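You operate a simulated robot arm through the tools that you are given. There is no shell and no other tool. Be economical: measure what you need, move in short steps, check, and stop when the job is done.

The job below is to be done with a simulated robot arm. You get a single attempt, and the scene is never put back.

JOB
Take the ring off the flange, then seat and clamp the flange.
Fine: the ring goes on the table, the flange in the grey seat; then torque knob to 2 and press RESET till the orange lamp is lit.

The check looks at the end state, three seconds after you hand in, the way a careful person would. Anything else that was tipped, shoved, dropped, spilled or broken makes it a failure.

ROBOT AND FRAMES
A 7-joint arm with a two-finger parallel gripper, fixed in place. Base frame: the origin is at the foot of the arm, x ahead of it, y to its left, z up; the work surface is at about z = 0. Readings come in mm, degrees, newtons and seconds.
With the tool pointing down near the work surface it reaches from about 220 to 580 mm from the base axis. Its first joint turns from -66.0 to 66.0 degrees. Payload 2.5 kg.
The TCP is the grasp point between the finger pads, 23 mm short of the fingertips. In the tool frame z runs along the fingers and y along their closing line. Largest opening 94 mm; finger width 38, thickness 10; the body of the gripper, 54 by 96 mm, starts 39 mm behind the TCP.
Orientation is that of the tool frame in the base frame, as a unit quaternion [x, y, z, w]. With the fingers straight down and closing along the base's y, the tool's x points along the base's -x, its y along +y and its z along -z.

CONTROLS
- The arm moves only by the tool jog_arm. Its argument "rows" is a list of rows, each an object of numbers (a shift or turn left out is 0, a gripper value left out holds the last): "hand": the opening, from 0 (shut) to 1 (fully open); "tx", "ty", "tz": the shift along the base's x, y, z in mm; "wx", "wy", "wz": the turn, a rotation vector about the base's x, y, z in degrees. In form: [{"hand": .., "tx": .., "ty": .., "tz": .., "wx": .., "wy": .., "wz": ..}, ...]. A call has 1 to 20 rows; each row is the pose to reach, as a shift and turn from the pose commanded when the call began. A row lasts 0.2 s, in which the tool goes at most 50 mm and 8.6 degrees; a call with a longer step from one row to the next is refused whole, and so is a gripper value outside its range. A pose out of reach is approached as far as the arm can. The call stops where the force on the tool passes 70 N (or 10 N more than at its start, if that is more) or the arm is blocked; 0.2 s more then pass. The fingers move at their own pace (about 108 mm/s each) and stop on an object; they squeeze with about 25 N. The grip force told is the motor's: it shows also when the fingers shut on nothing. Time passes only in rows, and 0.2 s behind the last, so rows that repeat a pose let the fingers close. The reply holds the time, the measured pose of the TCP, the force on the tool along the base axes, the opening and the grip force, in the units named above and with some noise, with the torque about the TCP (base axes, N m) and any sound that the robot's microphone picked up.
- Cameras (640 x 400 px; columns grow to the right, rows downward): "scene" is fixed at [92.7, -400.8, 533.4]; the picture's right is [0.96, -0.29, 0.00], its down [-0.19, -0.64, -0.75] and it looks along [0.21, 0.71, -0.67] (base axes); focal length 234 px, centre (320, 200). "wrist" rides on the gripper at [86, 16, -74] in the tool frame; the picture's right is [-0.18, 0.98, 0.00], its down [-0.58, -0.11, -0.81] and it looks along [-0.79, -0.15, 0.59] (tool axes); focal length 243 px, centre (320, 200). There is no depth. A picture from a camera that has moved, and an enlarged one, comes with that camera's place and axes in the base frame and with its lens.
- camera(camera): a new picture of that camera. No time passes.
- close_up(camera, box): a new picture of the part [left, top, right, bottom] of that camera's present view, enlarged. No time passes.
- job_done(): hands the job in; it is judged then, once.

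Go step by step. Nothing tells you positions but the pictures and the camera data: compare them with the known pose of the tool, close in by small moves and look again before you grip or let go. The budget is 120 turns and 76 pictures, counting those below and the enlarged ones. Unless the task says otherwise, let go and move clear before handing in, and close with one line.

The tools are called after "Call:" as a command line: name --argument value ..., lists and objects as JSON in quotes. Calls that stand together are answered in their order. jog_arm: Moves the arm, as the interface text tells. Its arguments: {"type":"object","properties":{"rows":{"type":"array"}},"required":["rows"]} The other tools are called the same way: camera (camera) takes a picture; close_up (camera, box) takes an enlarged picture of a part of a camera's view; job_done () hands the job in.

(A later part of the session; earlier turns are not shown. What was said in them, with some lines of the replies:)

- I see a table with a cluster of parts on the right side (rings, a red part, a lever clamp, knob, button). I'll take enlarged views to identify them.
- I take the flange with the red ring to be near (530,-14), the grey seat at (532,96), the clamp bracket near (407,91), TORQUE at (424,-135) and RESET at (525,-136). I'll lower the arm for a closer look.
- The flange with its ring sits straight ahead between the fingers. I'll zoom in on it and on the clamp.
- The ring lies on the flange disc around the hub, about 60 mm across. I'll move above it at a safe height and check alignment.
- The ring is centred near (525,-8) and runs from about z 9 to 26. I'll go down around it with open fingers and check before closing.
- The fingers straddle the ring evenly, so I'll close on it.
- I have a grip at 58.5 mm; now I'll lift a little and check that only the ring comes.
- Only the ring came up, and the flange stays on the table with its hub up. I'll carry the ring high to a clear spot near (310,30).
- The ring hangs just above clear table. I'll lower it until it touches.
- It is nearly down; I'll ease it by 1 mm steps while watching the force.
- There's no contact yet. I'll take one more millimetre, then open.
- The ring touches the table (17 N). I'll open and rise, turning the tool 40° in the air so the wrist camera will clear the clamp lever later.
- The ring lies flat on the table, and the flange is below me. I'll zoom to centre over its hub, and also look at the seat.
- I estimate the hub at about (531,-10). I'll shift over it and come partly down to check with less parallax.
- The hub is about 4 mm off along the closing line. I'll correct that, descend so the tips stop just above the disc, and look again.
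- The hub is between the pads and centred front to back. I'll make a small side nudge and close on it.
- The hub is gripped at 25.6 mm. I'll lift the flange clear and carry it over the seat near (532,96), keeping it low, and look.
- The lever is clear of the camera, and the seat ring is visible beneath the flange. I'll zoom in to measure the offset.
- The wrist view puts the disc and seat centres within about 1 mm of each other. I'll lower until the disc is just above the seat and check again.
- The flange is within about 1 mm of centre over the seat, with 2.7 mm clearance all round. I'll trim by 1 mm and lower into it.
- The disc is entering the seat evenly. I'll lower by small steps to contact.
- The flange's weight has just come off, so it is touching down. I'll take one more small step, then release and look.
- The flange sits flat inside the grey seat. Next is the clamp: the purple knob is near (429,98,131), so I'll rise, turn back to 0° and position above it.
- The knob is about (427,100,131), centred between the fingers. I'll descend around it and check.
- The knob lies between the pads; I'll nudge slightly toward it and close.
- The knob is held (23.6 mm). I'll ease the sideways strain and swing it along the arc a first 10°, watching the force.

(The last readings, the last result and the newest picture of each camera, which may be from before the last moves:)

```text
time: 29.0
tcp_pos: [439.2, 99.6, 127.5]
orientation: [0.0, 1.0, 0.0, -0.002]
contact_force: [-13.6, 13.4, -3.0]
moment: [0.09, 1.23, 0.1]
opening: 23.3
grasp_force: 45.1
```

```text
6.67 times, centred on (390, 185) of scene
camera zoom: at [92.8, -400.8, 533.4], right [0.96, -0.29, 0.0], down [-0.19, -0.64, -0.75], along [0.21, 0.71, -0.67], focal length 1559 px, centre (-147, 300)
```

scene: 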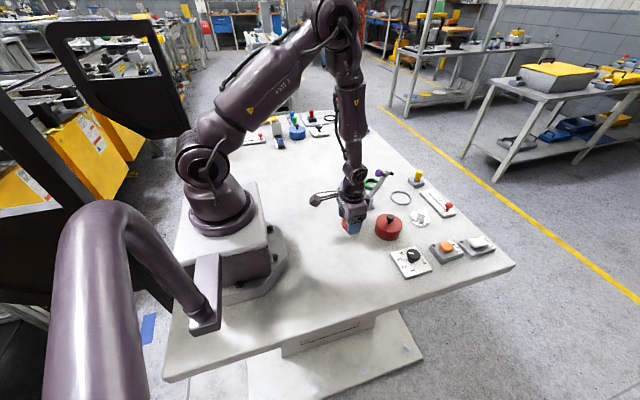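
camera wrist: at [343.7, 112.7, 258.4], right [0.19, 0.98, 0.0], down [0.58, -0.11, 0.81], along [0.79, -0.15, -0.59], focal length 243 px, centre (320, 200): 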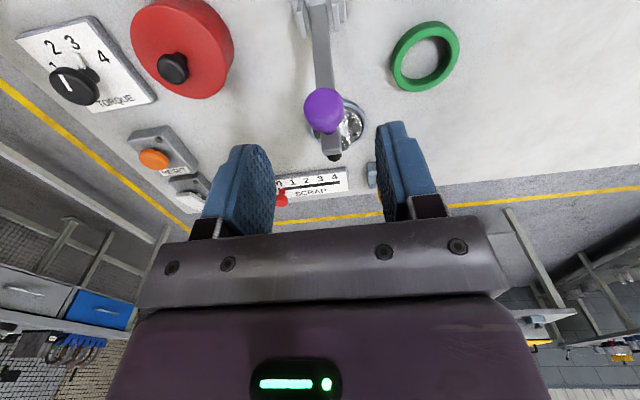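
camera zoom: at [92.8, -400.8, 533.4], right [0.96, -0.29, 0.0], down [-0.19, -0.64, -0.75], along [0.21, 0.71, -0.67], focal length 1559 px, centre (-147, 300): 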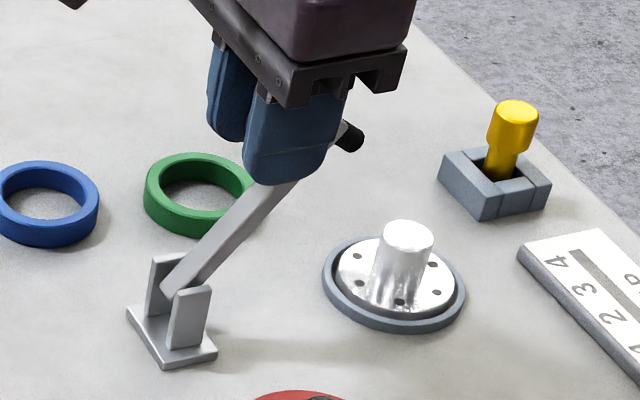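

The lever follows with low force. I'll continue along the arc.

Call:
jog_arm --rows '[{"ty": 1, "tx": 5.5, "tz": -1.8}, {"ty": 1.5, "tx": 11, "tz": -4}, {"ty": 1.5, "tx": 16, "tz": -6.4}, {"ty": 1.5, "tx": 16, "tz": -6.4}]'

Call:
jog_arm --rows '[{"tx": 5, "tz": -2.8}, {"tx": 10, "tz": -6}, {"tx": 14.6, "tz": -9.1}, {"tx": 14.6, "tz": -9.1}]'

Call:
close_up --camera "scene" --box '[345, 155, 435, 215]'

```text
time: 30.0
tcp_pos: [456.0, 100.7, 122.2]
orientation: [0.001, 1.0, -0.001, -0.002]
contact_force: [-14.4, 0.4, 0.5]
moment: [0.03, 1.25, 0.0]
opening: 23.7
grasp_force: 44.7
```

```text
time: 31.0
tcp_pos: [470.8, 99.6, 115.1]
orientation: [0.002, 1.0, -0.002, -0.002]
contact_force: [-14.5, -6.2, 3.7]
moment: [0.0, 1.26, -0.02]
opening: 23.5
grasp_force: 45.2
```

```text
6.67 times, centred on (390, 185) of scene
camera zoom: at [92.7, -400.8, 533.4], right [0.96, -0.29, 0.0], down [-0.19, -0.64, -0.75], along [0.21, 0.71, -0.67], focal length 1559 px, centre (-147, 300)
```

zoom: 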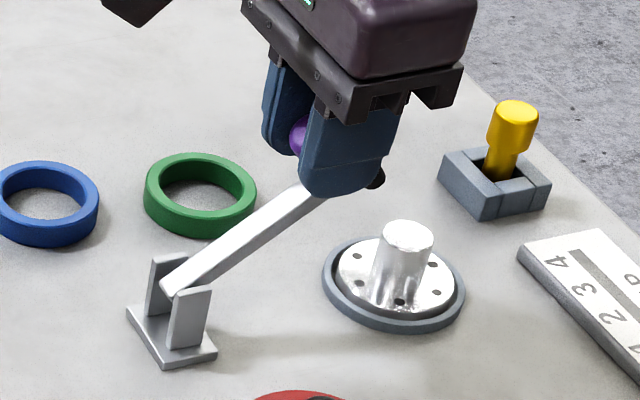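

The arm is about 30° down. I'll continue two more arc steps toward the hub.

Call:
jog_arm --rows '[{"ty": -0.5, "tx": 4.5, "tz": -3.6}, {"ty": -0.5, "tx": 9, "tz": -7.6}, {"ty": -0.5, "tx": 12.8, "tz": -11.5}, {"ty": -0.5, "tx": 12.8, "tz": -11.5}]'

Call:
close_up --camera "scene" --box '[345, 155, 435, 215]'

```text
time: 32.0
tcp_pos: [483.5, 99.7, 102.6]
orientation: [0.001, 1.0, -0.001, -0.001]
contact_force: [-11.3, -8.6, 5.0]
moment: [-0.06, 1.23, 0.01]
opening: 23.2
grasp_force: 44.6
```

```text
6.67 times, centred on (390, 185) of scene
camera zoom: at [92.7, -400.8, 533.4], right [0.96, -0.29, 0.0], down [-0.19, -0.64, -0.75], along [0.21, 0.71, -0.67], focal length 1559 px, centre (-147, 300)
```

zoom: 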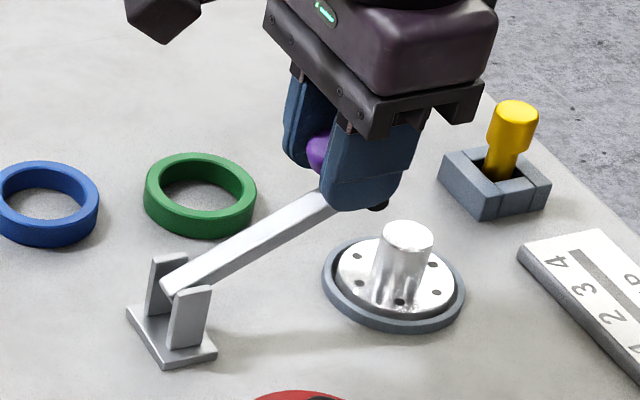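

The pad is approaching the hub. I'll continue downward in smaller steps.

Call:
jog_arm --rows '[{"tx": 2.5, "tz": -2.7}, {"tx": 4.8, "tz": -5.4}, {"tx": 7, "tz": -8}, {"tx": 8.8, "tz": -10.7}, {"tx": 8.8, "tz": -10.7}]'

Call:
close_up --camera "scene" --box '[345, 155, 435, 215]'

```text
time: 33.2
tcp_pos: [493.0, 99.2, 92.2]
orientation: [0.001, 1.0, -0.001, 0.001]
contact_force: [-6.4, -10.8, 11.0]
moment: [-0.06, 1.3, 0.07]
opening: 23.0
grasp_force: 44.9
```

```text
6.67 times, centred on (390, 185) of scene
camera zoom: at [92.7, -400.8, 533.4], right [0.96, -0.29, 0.0], down [-0.19, -0.64, -0.75], along [0.21, 0.71, -0.67], focal length 1559 px, centre (-147, 300)
```

zoom: 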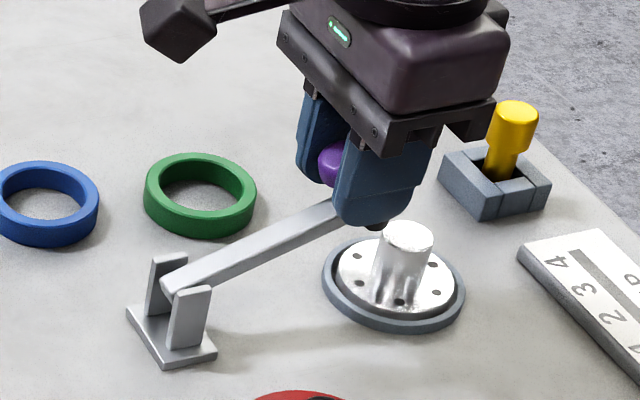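

About 10–15° remain before the pad reaches the hub. I'll keep going.

Call:
jog_arm --rows '[{"tx": 2, "tz": -2.8}, {"tx": 4, "tz": -5.7}, {"tx": 5.8, "tz": -8.6}, {"tx": 7.4, "tz": -11.6}, {"tx": 7.4, "tz": -11.6}]'

Call:
close_up --camera "scene" --box '[345, 155, 435, 215]'

Call:
close_up --camera "wrist" --box '[180, 50, 480, 230]'

```text
time: 34.4
tcp_pos: [500.2, 100.7, 80.5]
orientation: [0.0, 1.0, 0.0, 0.001]
contact_force: [-4.0, -7.5, 12.0]
moment: [-0.03, 1.31, 0.05]
opening: 23.2
grasp_force: 44.9
```

```text
6.67 times, centred on (390, 185) of scene
camera zoom: at [92.7, -400.8, 533.4], right [0.96, -0.29, 0.0], down [-0.19, -0.64, -0.75], along [0.21, 0.71, -0.67], focal length 1559 px, centre (-147, 300)
```

zoom: 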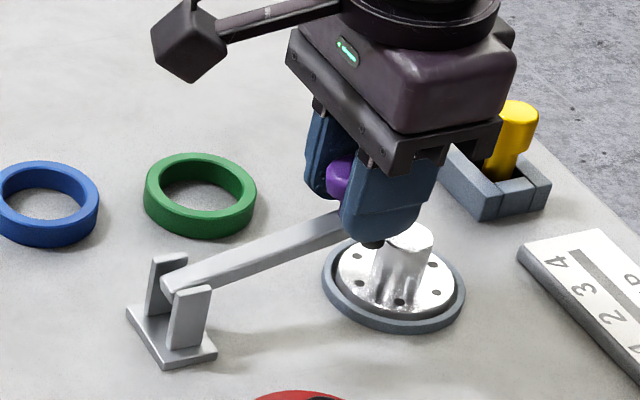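

```text
2.13 times, centred on (330, 140) of wrist
camera zoom: at [413.7, 115.5, 156.0], right [0.18, 0.98, 0.0], down [0.58, -0.11, 0.81], along [0.79, -0.15, -0.59], focal length 518 px, centre (299, 328)
```

zoom: 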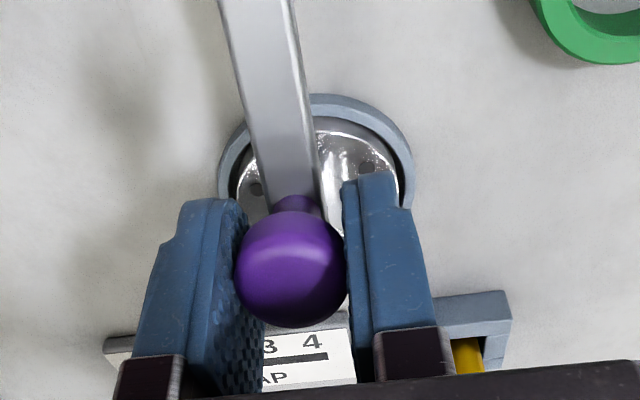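

The pad is just above the near edge of the hub. I'll go further down in small steps until force builds.

Call:
jog_arm --rows '[{"tx": 1.4, "tz": -2.8}, {"tx": 2.7, "tz": -5.6}, {"tx": 3.9, "tz": -8.4}, {"tx": 3.9, "tz": -8.4}]'

Call:
close_up --camera "scene" --box '[360, 165, 430, 210]'

```text
time: 35.4
tcp_pos: [504.5, 99.5, 73.1]
orientation: [0.001, 1.0, -0.001, -0.001]
contact_force: [-6.2, -9.3, 10.6]
moment: [-0.05, 1.32, 0.08]
opening: 23.1
grasp_force: 45.0
```

```text
8.89 times, centred on (395, 188) of scene
camera zoom: at [92.7, -400.8, 533.4], right [0.96, -0.29, 0.0], down [-0.19, -0.64, -0.75], along [0.21, 0.71, -0.67], focal length 2078 px, centre (-347, 311)
```

zoom: 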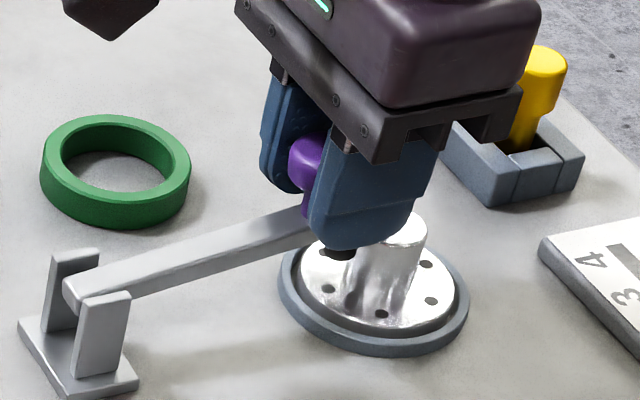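

The pad seems to head for the disc beside the hub rather than the hub top. I'll check closely before going lower.

Call:
close_up --camera "scene" --box '[385, 180, 420, 205]'

Call:
close_up --camera "wrist" --box '[230, 60, 410, 200]'

```text
16.00 times, centred on (402, 192) of scene
camera zoom: at [92.7, -400.8, 533.4], right [0.96, -0.29, 0.0], down [-0.19, -0.64, -0.75], along [0.21, 0.71, -0.67], focal length 3741 px, centre (-1000, 320)
```

zoom: 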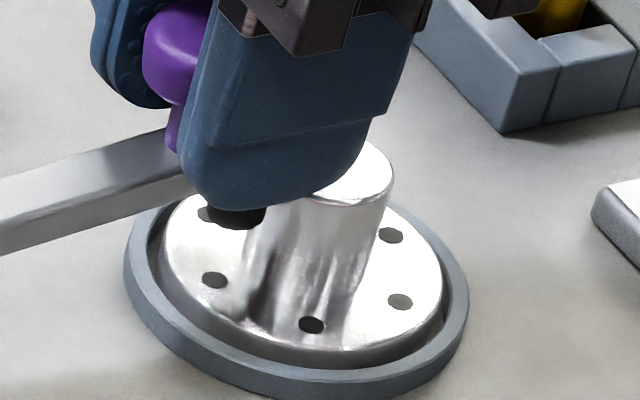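

```text
2.86 times, centred on (320, 130) of wrist
camera zoom: at [417.8, 115.6, 147.8], right [0.19, 0.98, 0.0], down [0.58, -0.11, 0.81], along [0.79, -0.15, -0.59], focal length 693 px, centre (320, 400)
```

zoom: 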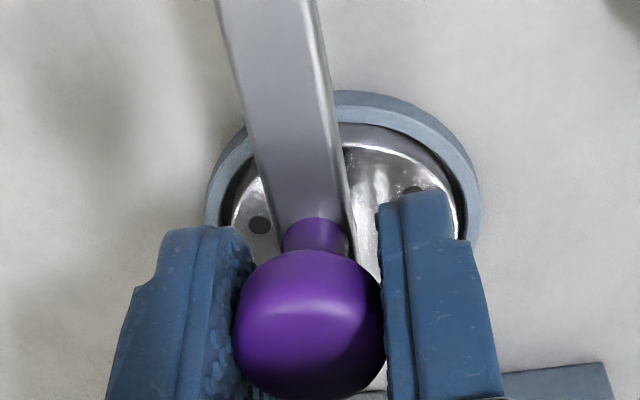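

The pad is on course for the disc beside the hub. To keep the fingers away from the hub, I'll regrip the knob a bit higher and further back.

Call:
jog_arm --rows '[{"hand": 0.42}, {"hand": 0.42}, {"tx": -3, "tz": 4}, {"tx": -6, "tz": 7}, {"tx": -6, "tz": 7}]'

Call:
close_up --camera "scene" --box '[360, 165, 430, 210]'

Call:
close_up --camera "wrist" --box '[200, 50, 440, 230]'

```text
time: 36.6
tcp_pos: [498.2, 99.8, 79.7]
orientation: [0.0, 1.0, 0.001, 0.001]
contact_force: [-0.8, 0.3, -0.1]
moment: [0.0, 0.03, 0.01]
opening: 39.3
grasp_force: 0.0
```

```text
8.89 times, centred on (395, 188) of scene
camera zoom: at [92.7, -400.8, 533.4], right [0.96, -0.29, 0.0], down [-0.19, -0.64, -0.75], along [0.21, 0.71, -0.67], focal length 2078 px, centre (-347, 311)
```

zoom: 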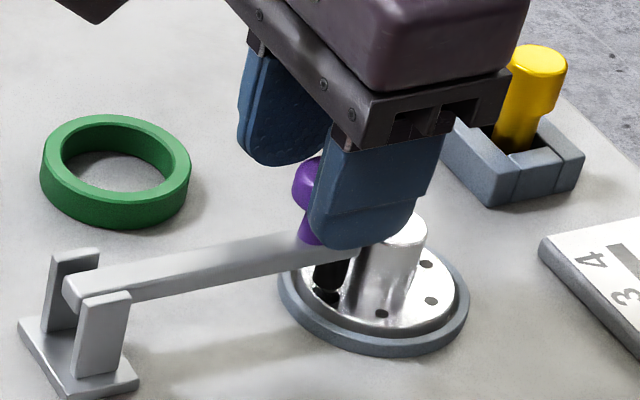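

```text
2.22 times, centred on (320, 140) of wrist
camera zoom: at [411.7, 116.2, 155.0], right [0.18, 0.98, 0.0], down [0.58, -0.11, 0.81], along [0.79, -0.15, -0.59], focal length 539 px, centre (320, 333)
```

zoom: 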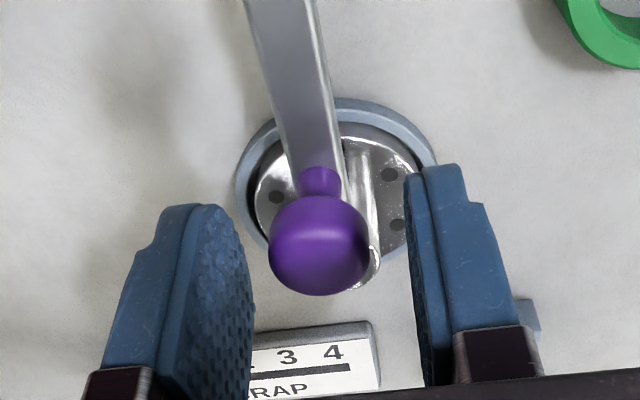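

On release the lever dropped onto the disc by itself. I'll rise, close the fingers and press lightly on the top of the knob to make sure it is fully clamped.

Call:
jog_arm --rows '[{"tz": 20}, {"tz": 45}, {"tz": 45, "hand": 0}, {"tz": 45, "hand": 0}, {"tz": 45, "hand": 0}]'

Call:
close_up --camera "scene" --box '[360, 165, 430, 210]'

Call:
camera --camera "wrist"

```text
time: 37.8
tcp_pos: [499.2, 100.0, 126.2]
orientation: [0.0, 1.0, 0.0, 0.0]
contact_force: [0.6, 0.6, -0.4]
moment: [0.0, 0.01, -0.02]
opening: 0.0
grasp_force: 25.2
```

```text
8.89 times, centred on (395, 188) of scene
camera zoom: at [92.7, -400.8, 533.4], right [0.96, -0.29, 0.0], down [-0.19, -0.64, -0.75], along [0.21, 0.71, -0.67], focal length 2078 px, centre (-347, 311)
```

zoom: 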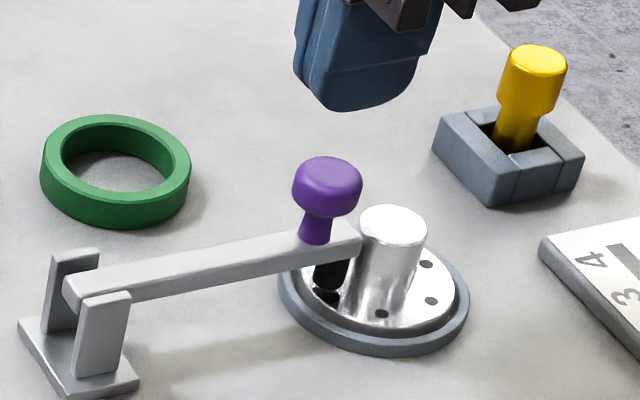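

```text
19 pictures are left
camera wrist: at [412.6, 116.1, 200.8], right [0.18, 0.98, 0.0], down [0.58, -0.11, 0.81], along [0.79, -0.15, -0.59], focal length 243 px, centre (320, 200)
```

wrist: 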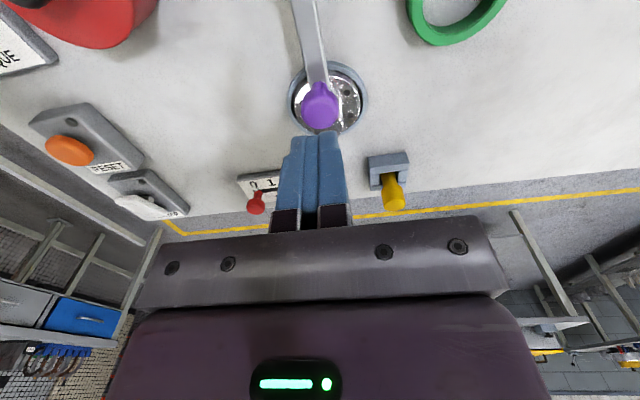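

The clamp is down with its pad on the flange disc. I'll press lightly on the knob from above.

Call:
jog_arm --rows '[{"tx": -2, "tz": -10}, {"tx": -2, "tz": -18}, {"tx": -2, "tz": -21}, {"tx": -2, "tz": -24}, {"tx": -2, "tz": -27}, {"tx": -2, "tz": -30}, {"tx": -2, "tz": -33}, {"tx": -2, "tz": -36}]'

```text
time: 39.6
tcp_pos: [498.2, 101.5, 91.6]
orientation: [0.001, 1.0, 0.0, 0.002]
contact_force: [-12.9, -3.0, 38.1]
moment: [-0.13, 0.15, -0.01]
opening: 0.0
grasp_force: 24.7
```

It resists firmly at 38 N, so the clamp is seated. Next I'll go to the TORQUE knob near (424,-136) and look at its pointer.

Call:
jog_arm --rows '[{"tz": 30}, {"tz": 75}, {"tz": 80, "ty": -45, "tx": -15, "hand": 0.55}, {"tz": 80, "ty": -90, "tx": -30}, {"tz": 80, "ty": -135, "tx": -45}, {"tz": 80, "ty": -180, "tx": -60}, {"tz": 80, "ty": -225, "tx": -70}, {"tz": 60, "ty": -237, "tx": -73}, {"tz": 20, "ty": -237, "tx": -73}, {"tz": 20, "ty": -237, "tx": -73}]'

Call:
close_up --camera "wrist" --box '[200, 20, 440, 180]'

```text
time: 41.8
tcp_pos: [421.7, -136.0, 109.0]
orientation: [-0.001, 1.0, 0.001, 0.0]
contact_force: [0.0, -0.5, -0.1]
moment: [-0.03, -0.03, -0.03]
opening: 51.7
grasp_force: 0.1
```

```text
2.50 times, centred on (320, 100) of wrist
camera zoom: at [335.4, -120.4, 184.4], right [0.18, 0.98, 0.0], down [0.58, -0.11, 0.81], along [0.79, -0.15, -0.59], focal length 606 px, centre (320, 450)
```

zoom: 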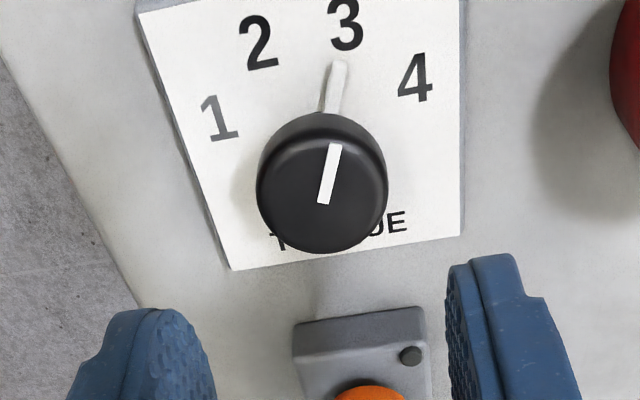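

The pointer is at 3, and 2 lies about 42° counter-clockwise. The knob is at about (424,-135), so I'll lower around it and close.

Call:
jog_arm --rows '[{"tx": 2.5, "ty": 0, "tz": -30}, {"tx": 2.5, "ty": 0, "tz": -55}, {"tx": 2.5, "ty": 0, "tz": -70}, {"tx": 2.5, "ty": 0, "tz": -70}]'

Call:
close_up --camera "wrist" --box '[200, 70, 440, 230]'

Call:
close_up --camera "scene" --box '[380, 220, 450, 290]'

```text
time: 42.8
tcp_pos: [427.5, -137.4, 37.4]
orientation: [0.001, 1.0, -0.001, 0.001]
contact_force: [0.7, -0.2, 0.1]
moment: [0.01, -0.02, 0.02]
opening: 51.8
grasp_force: 0.1
```

```text
2.50 times, centred on (320, 150) of wrist
camera zoom: at [339.8, -121.0, 113.1], right [0.18, 0.98, 0.0], down [0.58, -0.11, 0.81], along [0.79, -0.15, -0.59], focal length 606 px, centre (320, 325)
```

zoom: 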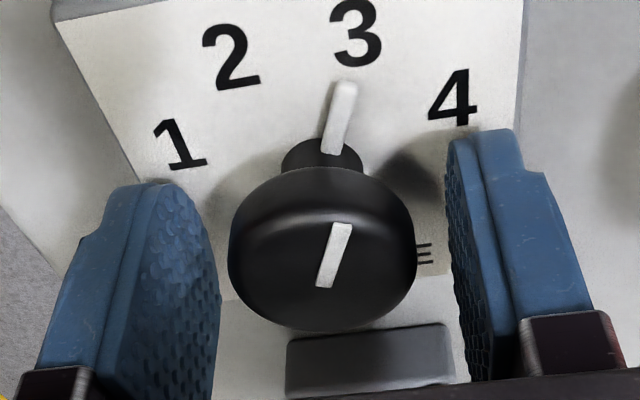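

```text
5.71 times, centred on (415, 255) of scene
camera zoom: at [92.7, -400.8, 533.4], right [0.96, -0.29, 0.0], down [-0.19, -0.64, -0.75], along [0.21, 0.71, -0.67], focal length 1336 px, centre (-223, -114)
```

zoom: 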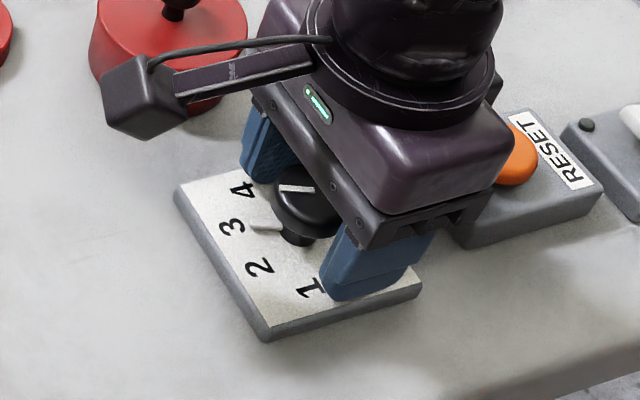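

The fingers straddle the cap. I'll close on it with a 2 mm correction back.

Call:
jog_arm --rows '[{"tx": -2, "hand": 0.45}, {"tx": -2, "hand": 0.2}, {"tx": -2, "hand": 0.2}, {"tx": -2, "hand": 0.2}]'

```text
time: 43.8
tcp_pos: [423.9, -136.3, 38.0]
orientation: [0.0, 1.0, 0.001, 0.0]
contact_force: [3.7, 8.6, -2.0]
moment: [0.01, -0.03, -0.03]
opening: 33.4
grasp_force: 45.2
```

It grips at 33.4 mm. I'll turn it 42° counter-clockwise.

Call:
jog_arm --rows '[{"ty": 1}, {"ty": 1, "wz": 7}, {"ty": 1, "wz": 14}, {"ty": 1, "wz": 21}, {"ty": 1, "wz": 28}, {"ty": 1, "wz": 35}, {"ty": 1, "wz": 42}, {"ty": 1, "wz": 42}]'

Call:
close_up --camera "wrist" --box '[200, 70, 440, 230]'

```text
time: 45.6
tcp_pos: [423.0, -133.0, 37.4]
orientation: [-0.361, 0.933, 0.003, 0.0]
contact_force: [-17.2, 29.7, 25.8]
moment: [-0.05, 0.31, -0.14]
opening: 33.3
grasp_force: 44.7
```

```text
2.50 times, centred on (320, 150) of wrist
camera zoom: at [348.7, -179.6, 113.0], right [-0.52, 0.85, 0.01], down [0.51, 0.31, 0.81], along [0.68, 0.43, -0.59], focal length 606 px, centre (320, 325)
```

zoom: 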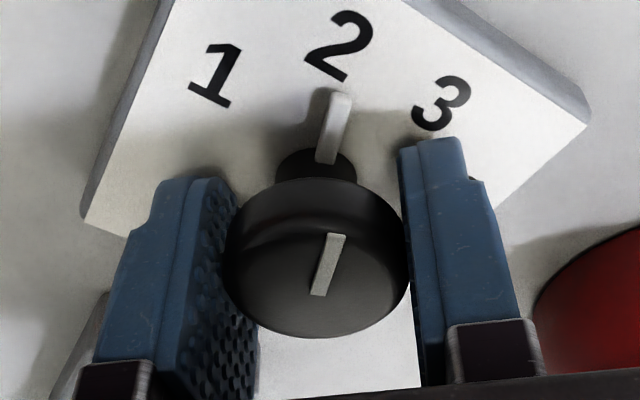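

The pointer is at 2, or a degree or two short. I'll release, rise, and check it unobstructed.

Call:
jog_arm --rows '[{"wz": 2}, {"wz": 2}, {"wz": 2, "hand": 0.55}, {"wz": 2, "hand": 0.55}, {"wz": 2, "tz": 30}, {"wz": 2, "tz": 70}, {"wz": -6, "tz": 72}, {"wz": -14, "tz": 72}, {"wz": -22, "tz": 72}, {"wz": -30, "tz": 72}, {"wz": -38, "tz": 72}, {"wz": -42, "tz": 72}, {"wz": -42, "tz": 72}]'

Call:
close_up --camera "wrist" --box '[200, 20, 440, 180]'

```text
time: 48.4
tcp_pos: [423.1, -136.5, 109.3]
orientation: [0.001, 1.0, 0.001, 0.0]
contact_force: [0.0, -0.2, 0.2]
moment: [-0.05, -0.02, 0.0]
opening: 51.4
grasp_force: 0.0
```

```text
2.50 times, centred on (320, 100) of wrist
camera zoom: at [337.2, -120.1, 185.1], right [0.19, 0.98, 0.0], down [0.58, -0.11, 0.81], along [0.79, -0.15, -0.59], focal length 606 px, centre (320, 450)
```

zoom: 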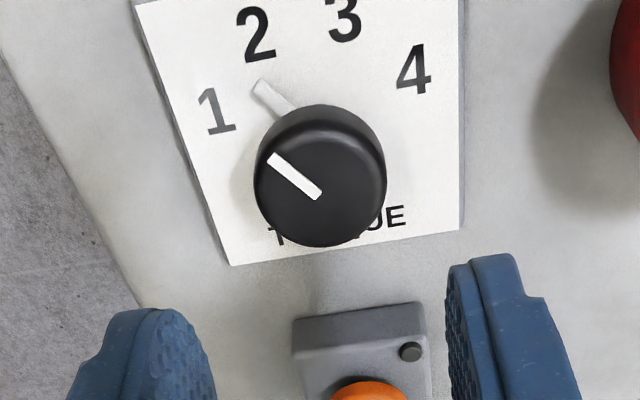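

The knob has overshot: the pointer is at about -50°, and 2 lies at about -31°. I'll regrip better centred and turn it back about 19°, relieving side load before release.

Call:
jog_arm --rows '[{"tx": -2.5, "ty": 1, "tz": -30}, {"tx": -2.5, "ty": 1, "tz": -55}, {"tx": -2.5, "ty": 1, "tz": -70}, {"tx": -2.5, "ty": 1, "tz": -70, "hand": 0.42}, {"tx": -2.5, "ty": 1, "tz": -70, "hand": 0.3}, {"tx": -2.5, "ty": 1, "tz": -70, "hand": 0.3}]'

```text
time: 49.8
tcp_pos: [421.5, -136.5, 41.4]
orientation: [0.0, 1.0, 0.001, 0.0]
contact_force: [2.8, 6.8, -1.2]
moment: [0.02, 0.18, 0.01]
opening: 33.3
grasp_force: 45.1
```

The grip is centred enough. I'll shift 1.5 mm to relieve the side force and turn back 19°.

Call:
jog_arm --rows '[{"ty": 1.5}, {"ty": 1.5, "wz": -5}, {"ty": 1.5, "wz": -10}, {"ty": 1.5, "wz": -15}, {"ty": 1.5, "wz": -19}, {"ty": 1.5, "wz": -19}]'

```text
time: 51.2
tcp_pos: [421.4, -136.5, 42.2]
orientation: [0.166, 0.986, -0.001, 0.001]
contact_force: [7.7, -20.1, -0.6]
moment: [0.02, 0.42, 0.05]
opening: 33.5
grasp_force: 45.1
```

I'll cancel the residual side load, then open and rise.

Call:
jog_arm --rows '[{"ty": -1.1, "tx": 0.4}, {"ty": -1.1, "tx": 0.4}]'

Call:
jog_arm --rows '[{"hand": 0.4}, {"hand": 0.5}, {"hand": 0.55}, {"tz": 30}, {"tz": 68}, {"tz": 68, "wz": 8}, {"tz": 68, "wz": 16}, {"tz": 68, "wz": 19}, {"tz": 68, "wz": 19}]'

Call:
close_up --camera "wrist" --box '[200, 20, 440, 180]'

```text
time: 51.8
tcp_pos: [421.3, -136.0, 40.1]
orientation: [0.166, 0.986, -0.001, 0.001]
contact_force: [-1.7, -16.3, 7.3]
moment: [-0.5, -1.09, 0.04]
opening: 33.4
grasp_force: 44.8
```

```text
time: 53.8
tcp_pos: [421.2, -134.9, 108.5]
orientation: [0.0, 1.0, 0.0, 0.0]
contact_force: [0.5, 0.7, -0.3]
moment: [-0.01, -0.05, 0.01]
opening: 51.4
grasp_force: 0.0
```

```text
2.50 times, centred on (320, 100) of wrist
camera zoom: at [335.3, -119.2, 184.0], right [0.18, 0.98, 0.0], down [0.58, -0.11, 0.81], along [0.79, -0.15, -0.59], focal length 606 px, centre (320, 450)
```

zoom: 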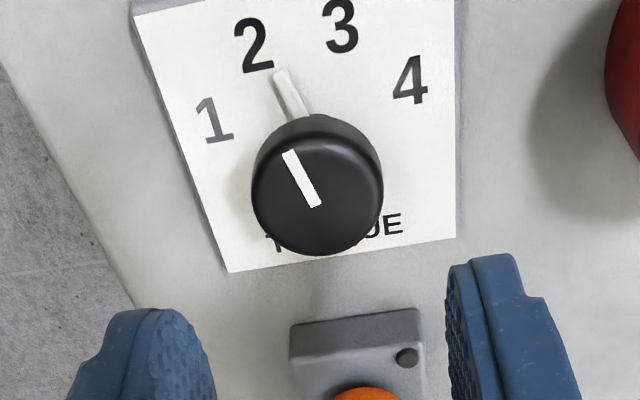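

The pointer now reads about 5° short of 2. I'll regrip and nudge it 5° counter-clockwise.

Call:
jog_arm --rows '[{"tz": -30}, {"tz": -55}, {"tz": -68}, {"tz": -68, "hand": 0.42}, {"tz": -68, "hand": 0.34}, {"tz": -68, "hand": 0.34}, {"tz": -68, "wz": 2.5}, {"tz": -68, "wz": 5}, {"tz": -68, "wz": 5}]'

Call:
jog_arm --rows '[{"hand": 0.38}, {"hand": 0.45}, {"hand": 0.55}, {"tz": 30}, {"tz": 68}, {"tz": 68, "wz": -5}, {"tz": 68, "wz": -5}]'

Call:
close_up --camera "wrist" --box '[200, 20, 440, 180]'

```text
time: 55.8
tcp_pos: [420.3, -134.8, 39.3]
orientation: [-0.044, 0.999, 0.0, 0.0]
contact_force: [4.0, -3.3, -15.5]
moment: [-0.05, -1.17, 0.01]
opening: 33.4
grasp_force: 45.1
```

```text
time: 57.4
tcp_pos: [420.4, -134.6, 108.0]
orientation: [0.0, 1.0, 0.0, 0.0]
contact_force: [-1.0, -0.7, -0.3]
moment: [0.01, 0.01, 0.01]
opening: 51.5
grasp_force: 0.0
```

```text
2.50 times, centred on (320, 100) of wrist
camera zoom: at [334.3, -118.5, 184.1], right [0.19, 0.98, 0.0], down [0.58, -0.11, 0.81], along [0.79, -0.15, -0.59], focal length 606 px, centre (320, 450)
```

zoom: 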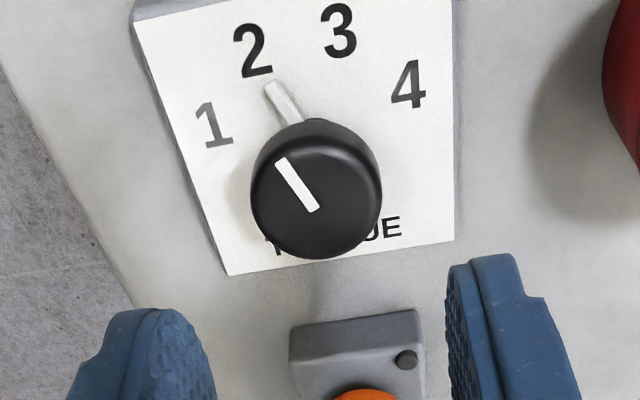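

The pointer is on 2 to within a couple of degrees. Next is RESET: I'll move over it with closed fingers and check alignment.

Call:
jog_arm --rows '[{"tz": 20, "hand": 0}, {"tz": 20, "tx": 45}, {"tz": 10, "tx": 90}, {"tz": 0, "tx": 102, "ty": -2}, {"tz": 0, "tx": 102, "ty": -2}]'

Call:
camera --camera "wrist"

```text
time: 58.6
tcp_pos: [524.8, -136.4, 108.0]
orientation: [0.001, 1.0, 0.001, 0.0]
contact_force: [-0.6, -0.5, -0.2]
moment: [-0.01, 0.02, -0.01]
opening: 0.0
grasp_force: 24.8
```

```text
11 pictures are left
camera wrist: at [438.6, -121.0, 183.1], right [0.19, 0.98, 0.0], down [0.58, -0.11, 0.81], along [0.79, -0.15, -0.59], focal length 243 px, centre (320, 200)
```

wrist: 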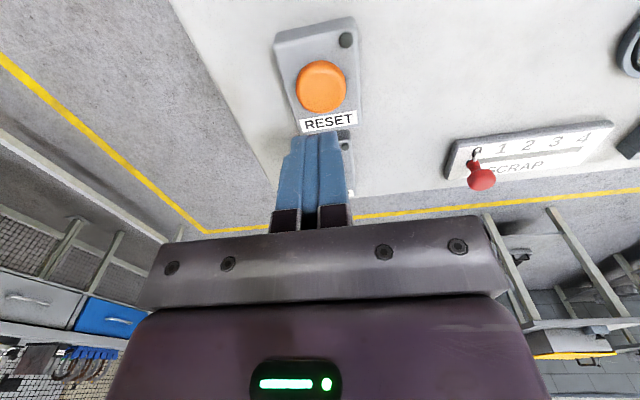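

The button is about 4 mm behind the tool point. I'll correct and descend to just above it.

Call:
jog_arm --rows '[{"tx": -4, "tz": -25}, {"tx": -4, "tz": -42}, {"tx": -4, "tz": -46}, {"tx": -4, "tz": -48}, {"tx": -4, "tz": -50}]'

Call:
close_up --camera "scene" --box '[410, 215, 480, 270]'

```text
time: 59.8
tcp_pos: [518.6, -137.1, 56.9]
orientation: [0.0, 1.0, 0.0, 0.001]
contact_force: [-0.3, 0.8, 2.0]
moment: [0.03, 0.05, 0.0]
opening: 0.1
grasp_force: 25.2
heard: click
```

```text
7.27 times, centred on (445, 242) of scene
camera zoom: at [92.7, -400.8, 533.4], right [0.96, -0.29, 0.0], down [-0.19, -0.64, -0.75], along [0.21, 0.71, -0.67], focal length 1700 px, centre (-589, -109)
```

zoom: 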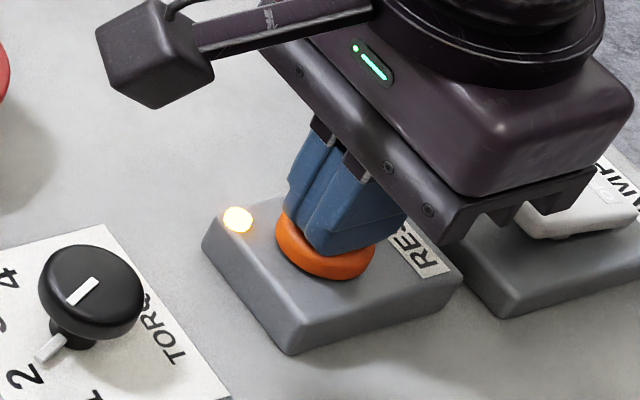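

There was a click and the lamp lit. I'll lift off and check that it stays lit.

Call:
jog_arm --rows '[{"tz": 20}, {"tz": 60}, {"tz": 100}, {"tz": 120, "tx": -40}, {"tz": 120, "tx": -80}, {"tz": 120, "tx": -120}, {"tz": 120, "tx": -120}]'

Call:
close_up --camera "scene" --box '[385, 215, 475, 275]'

Call:
close_up --camera "scene" --box '[320, 150, 480, 260]'

```text
time: 61.4
tcp_pos: [399.0, -136.8, 178.0]
orientation: [0.0, 1.0, 0.0, 0.0]
contact_force: [1.1, -0.7, -0.5]
moment: [0.0, 0.01, 0.0]
opening: 0.0
grasp_force: 25.4
```

```text
6.67 times, centred on (430, 245) of scene
camera zoom: at [92.7, -400.8, 533.4], right [0.96, -0.29, 0.0], down [-0.19, -0.64, -0.75], along [0.21, 0.71, -0.67], focal length 1559 px, centre (-413, -100)
```

zoom: 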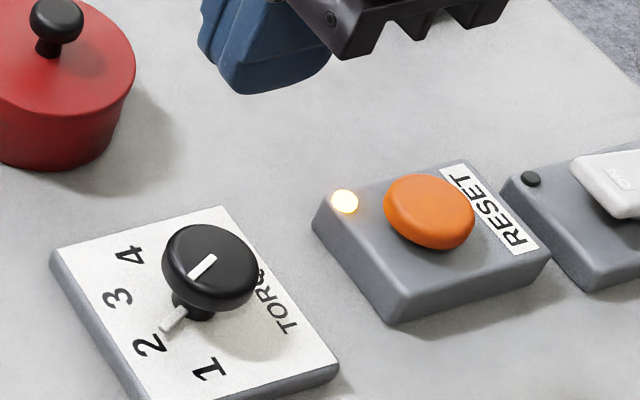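

```text
3.64 times, centred on (400, 205) of scene
camera zoom: at [92.7, -400.8, 533.4], right [0.96, -0.29, 0.0], down [-0.19, -0.64, -0.75], along [0.21, 0.71, -0.67], focal length 850 px, centre (29, 182)
```

zoom: 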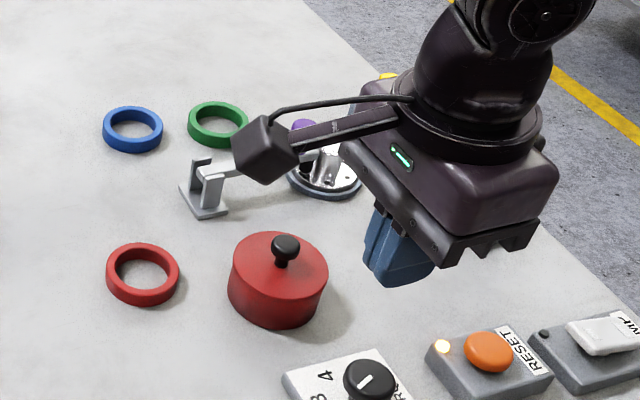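

The lamp stays lit and the pointer is at 2. I'll move the arm up and back for a last look at the clamp.

Call:
jog_arm --rows '[{"tz": 40}, {"tz": 80, "tx": -20}, {"tz": 110, "tx": -50, "hand": 0.4}, {"tz": 120, "tx": -70}, {"tz": 120, "tx": -70}]'

Call:
close_up --camera "scene" --box '[340, 160, 450, 230]'

Call:
camera --camera "wrist"

```text
time: 62.6
tcp_pos: [327.9, -136.9, 297.0]
orientation: [0.0, 1.0, 0.0, 0.0]
contact_force: [-0.5, -0.6, 0.0]
moment: [-0.04, -0.01, -0.03]
opening: 37.7
grasp_force: 0.1
```

```text
5.71 times, centred on (395, 195) of scene
camera zoom: at [92.7, -400.8, 533.4], right [0.96, -0.29, 0.0], down [-0.19, -0.64, -0.75], along [0.21, 0.71, -0.67], focal length 1336 px, centre (-109, 229)
```

zoom: 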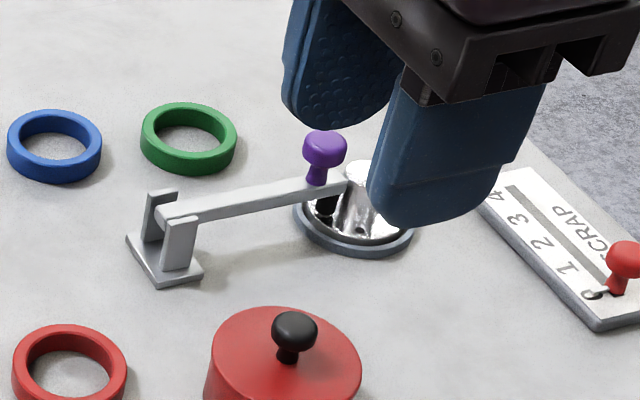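

```text
6 pictures are left
camera wrist: at [241.3, -121.8, 372.9], right [0.19, 0.98, 0.0], down [0.58, -0.11, 0.81], along [0.79, -0.15, -0.59], focal length 243 px, centre (320, 200)
```

wrist: 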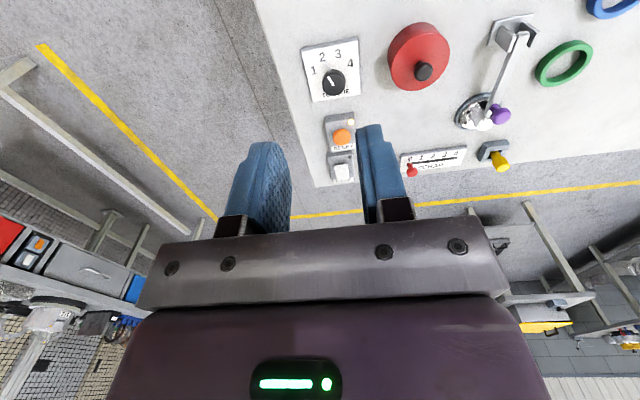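

The ring is on the table, the flange is seated and clamped, the torque knob is at 2 and the orange lamp is lit, with the arm clear. I'm handing in.

Call:
job_done

```text
The job is handed in.
```

The job is handed in: the ring is on the table, the flange is seated and clamped, torque is at 2, and the orange RESET lamp was still lit when last checked.
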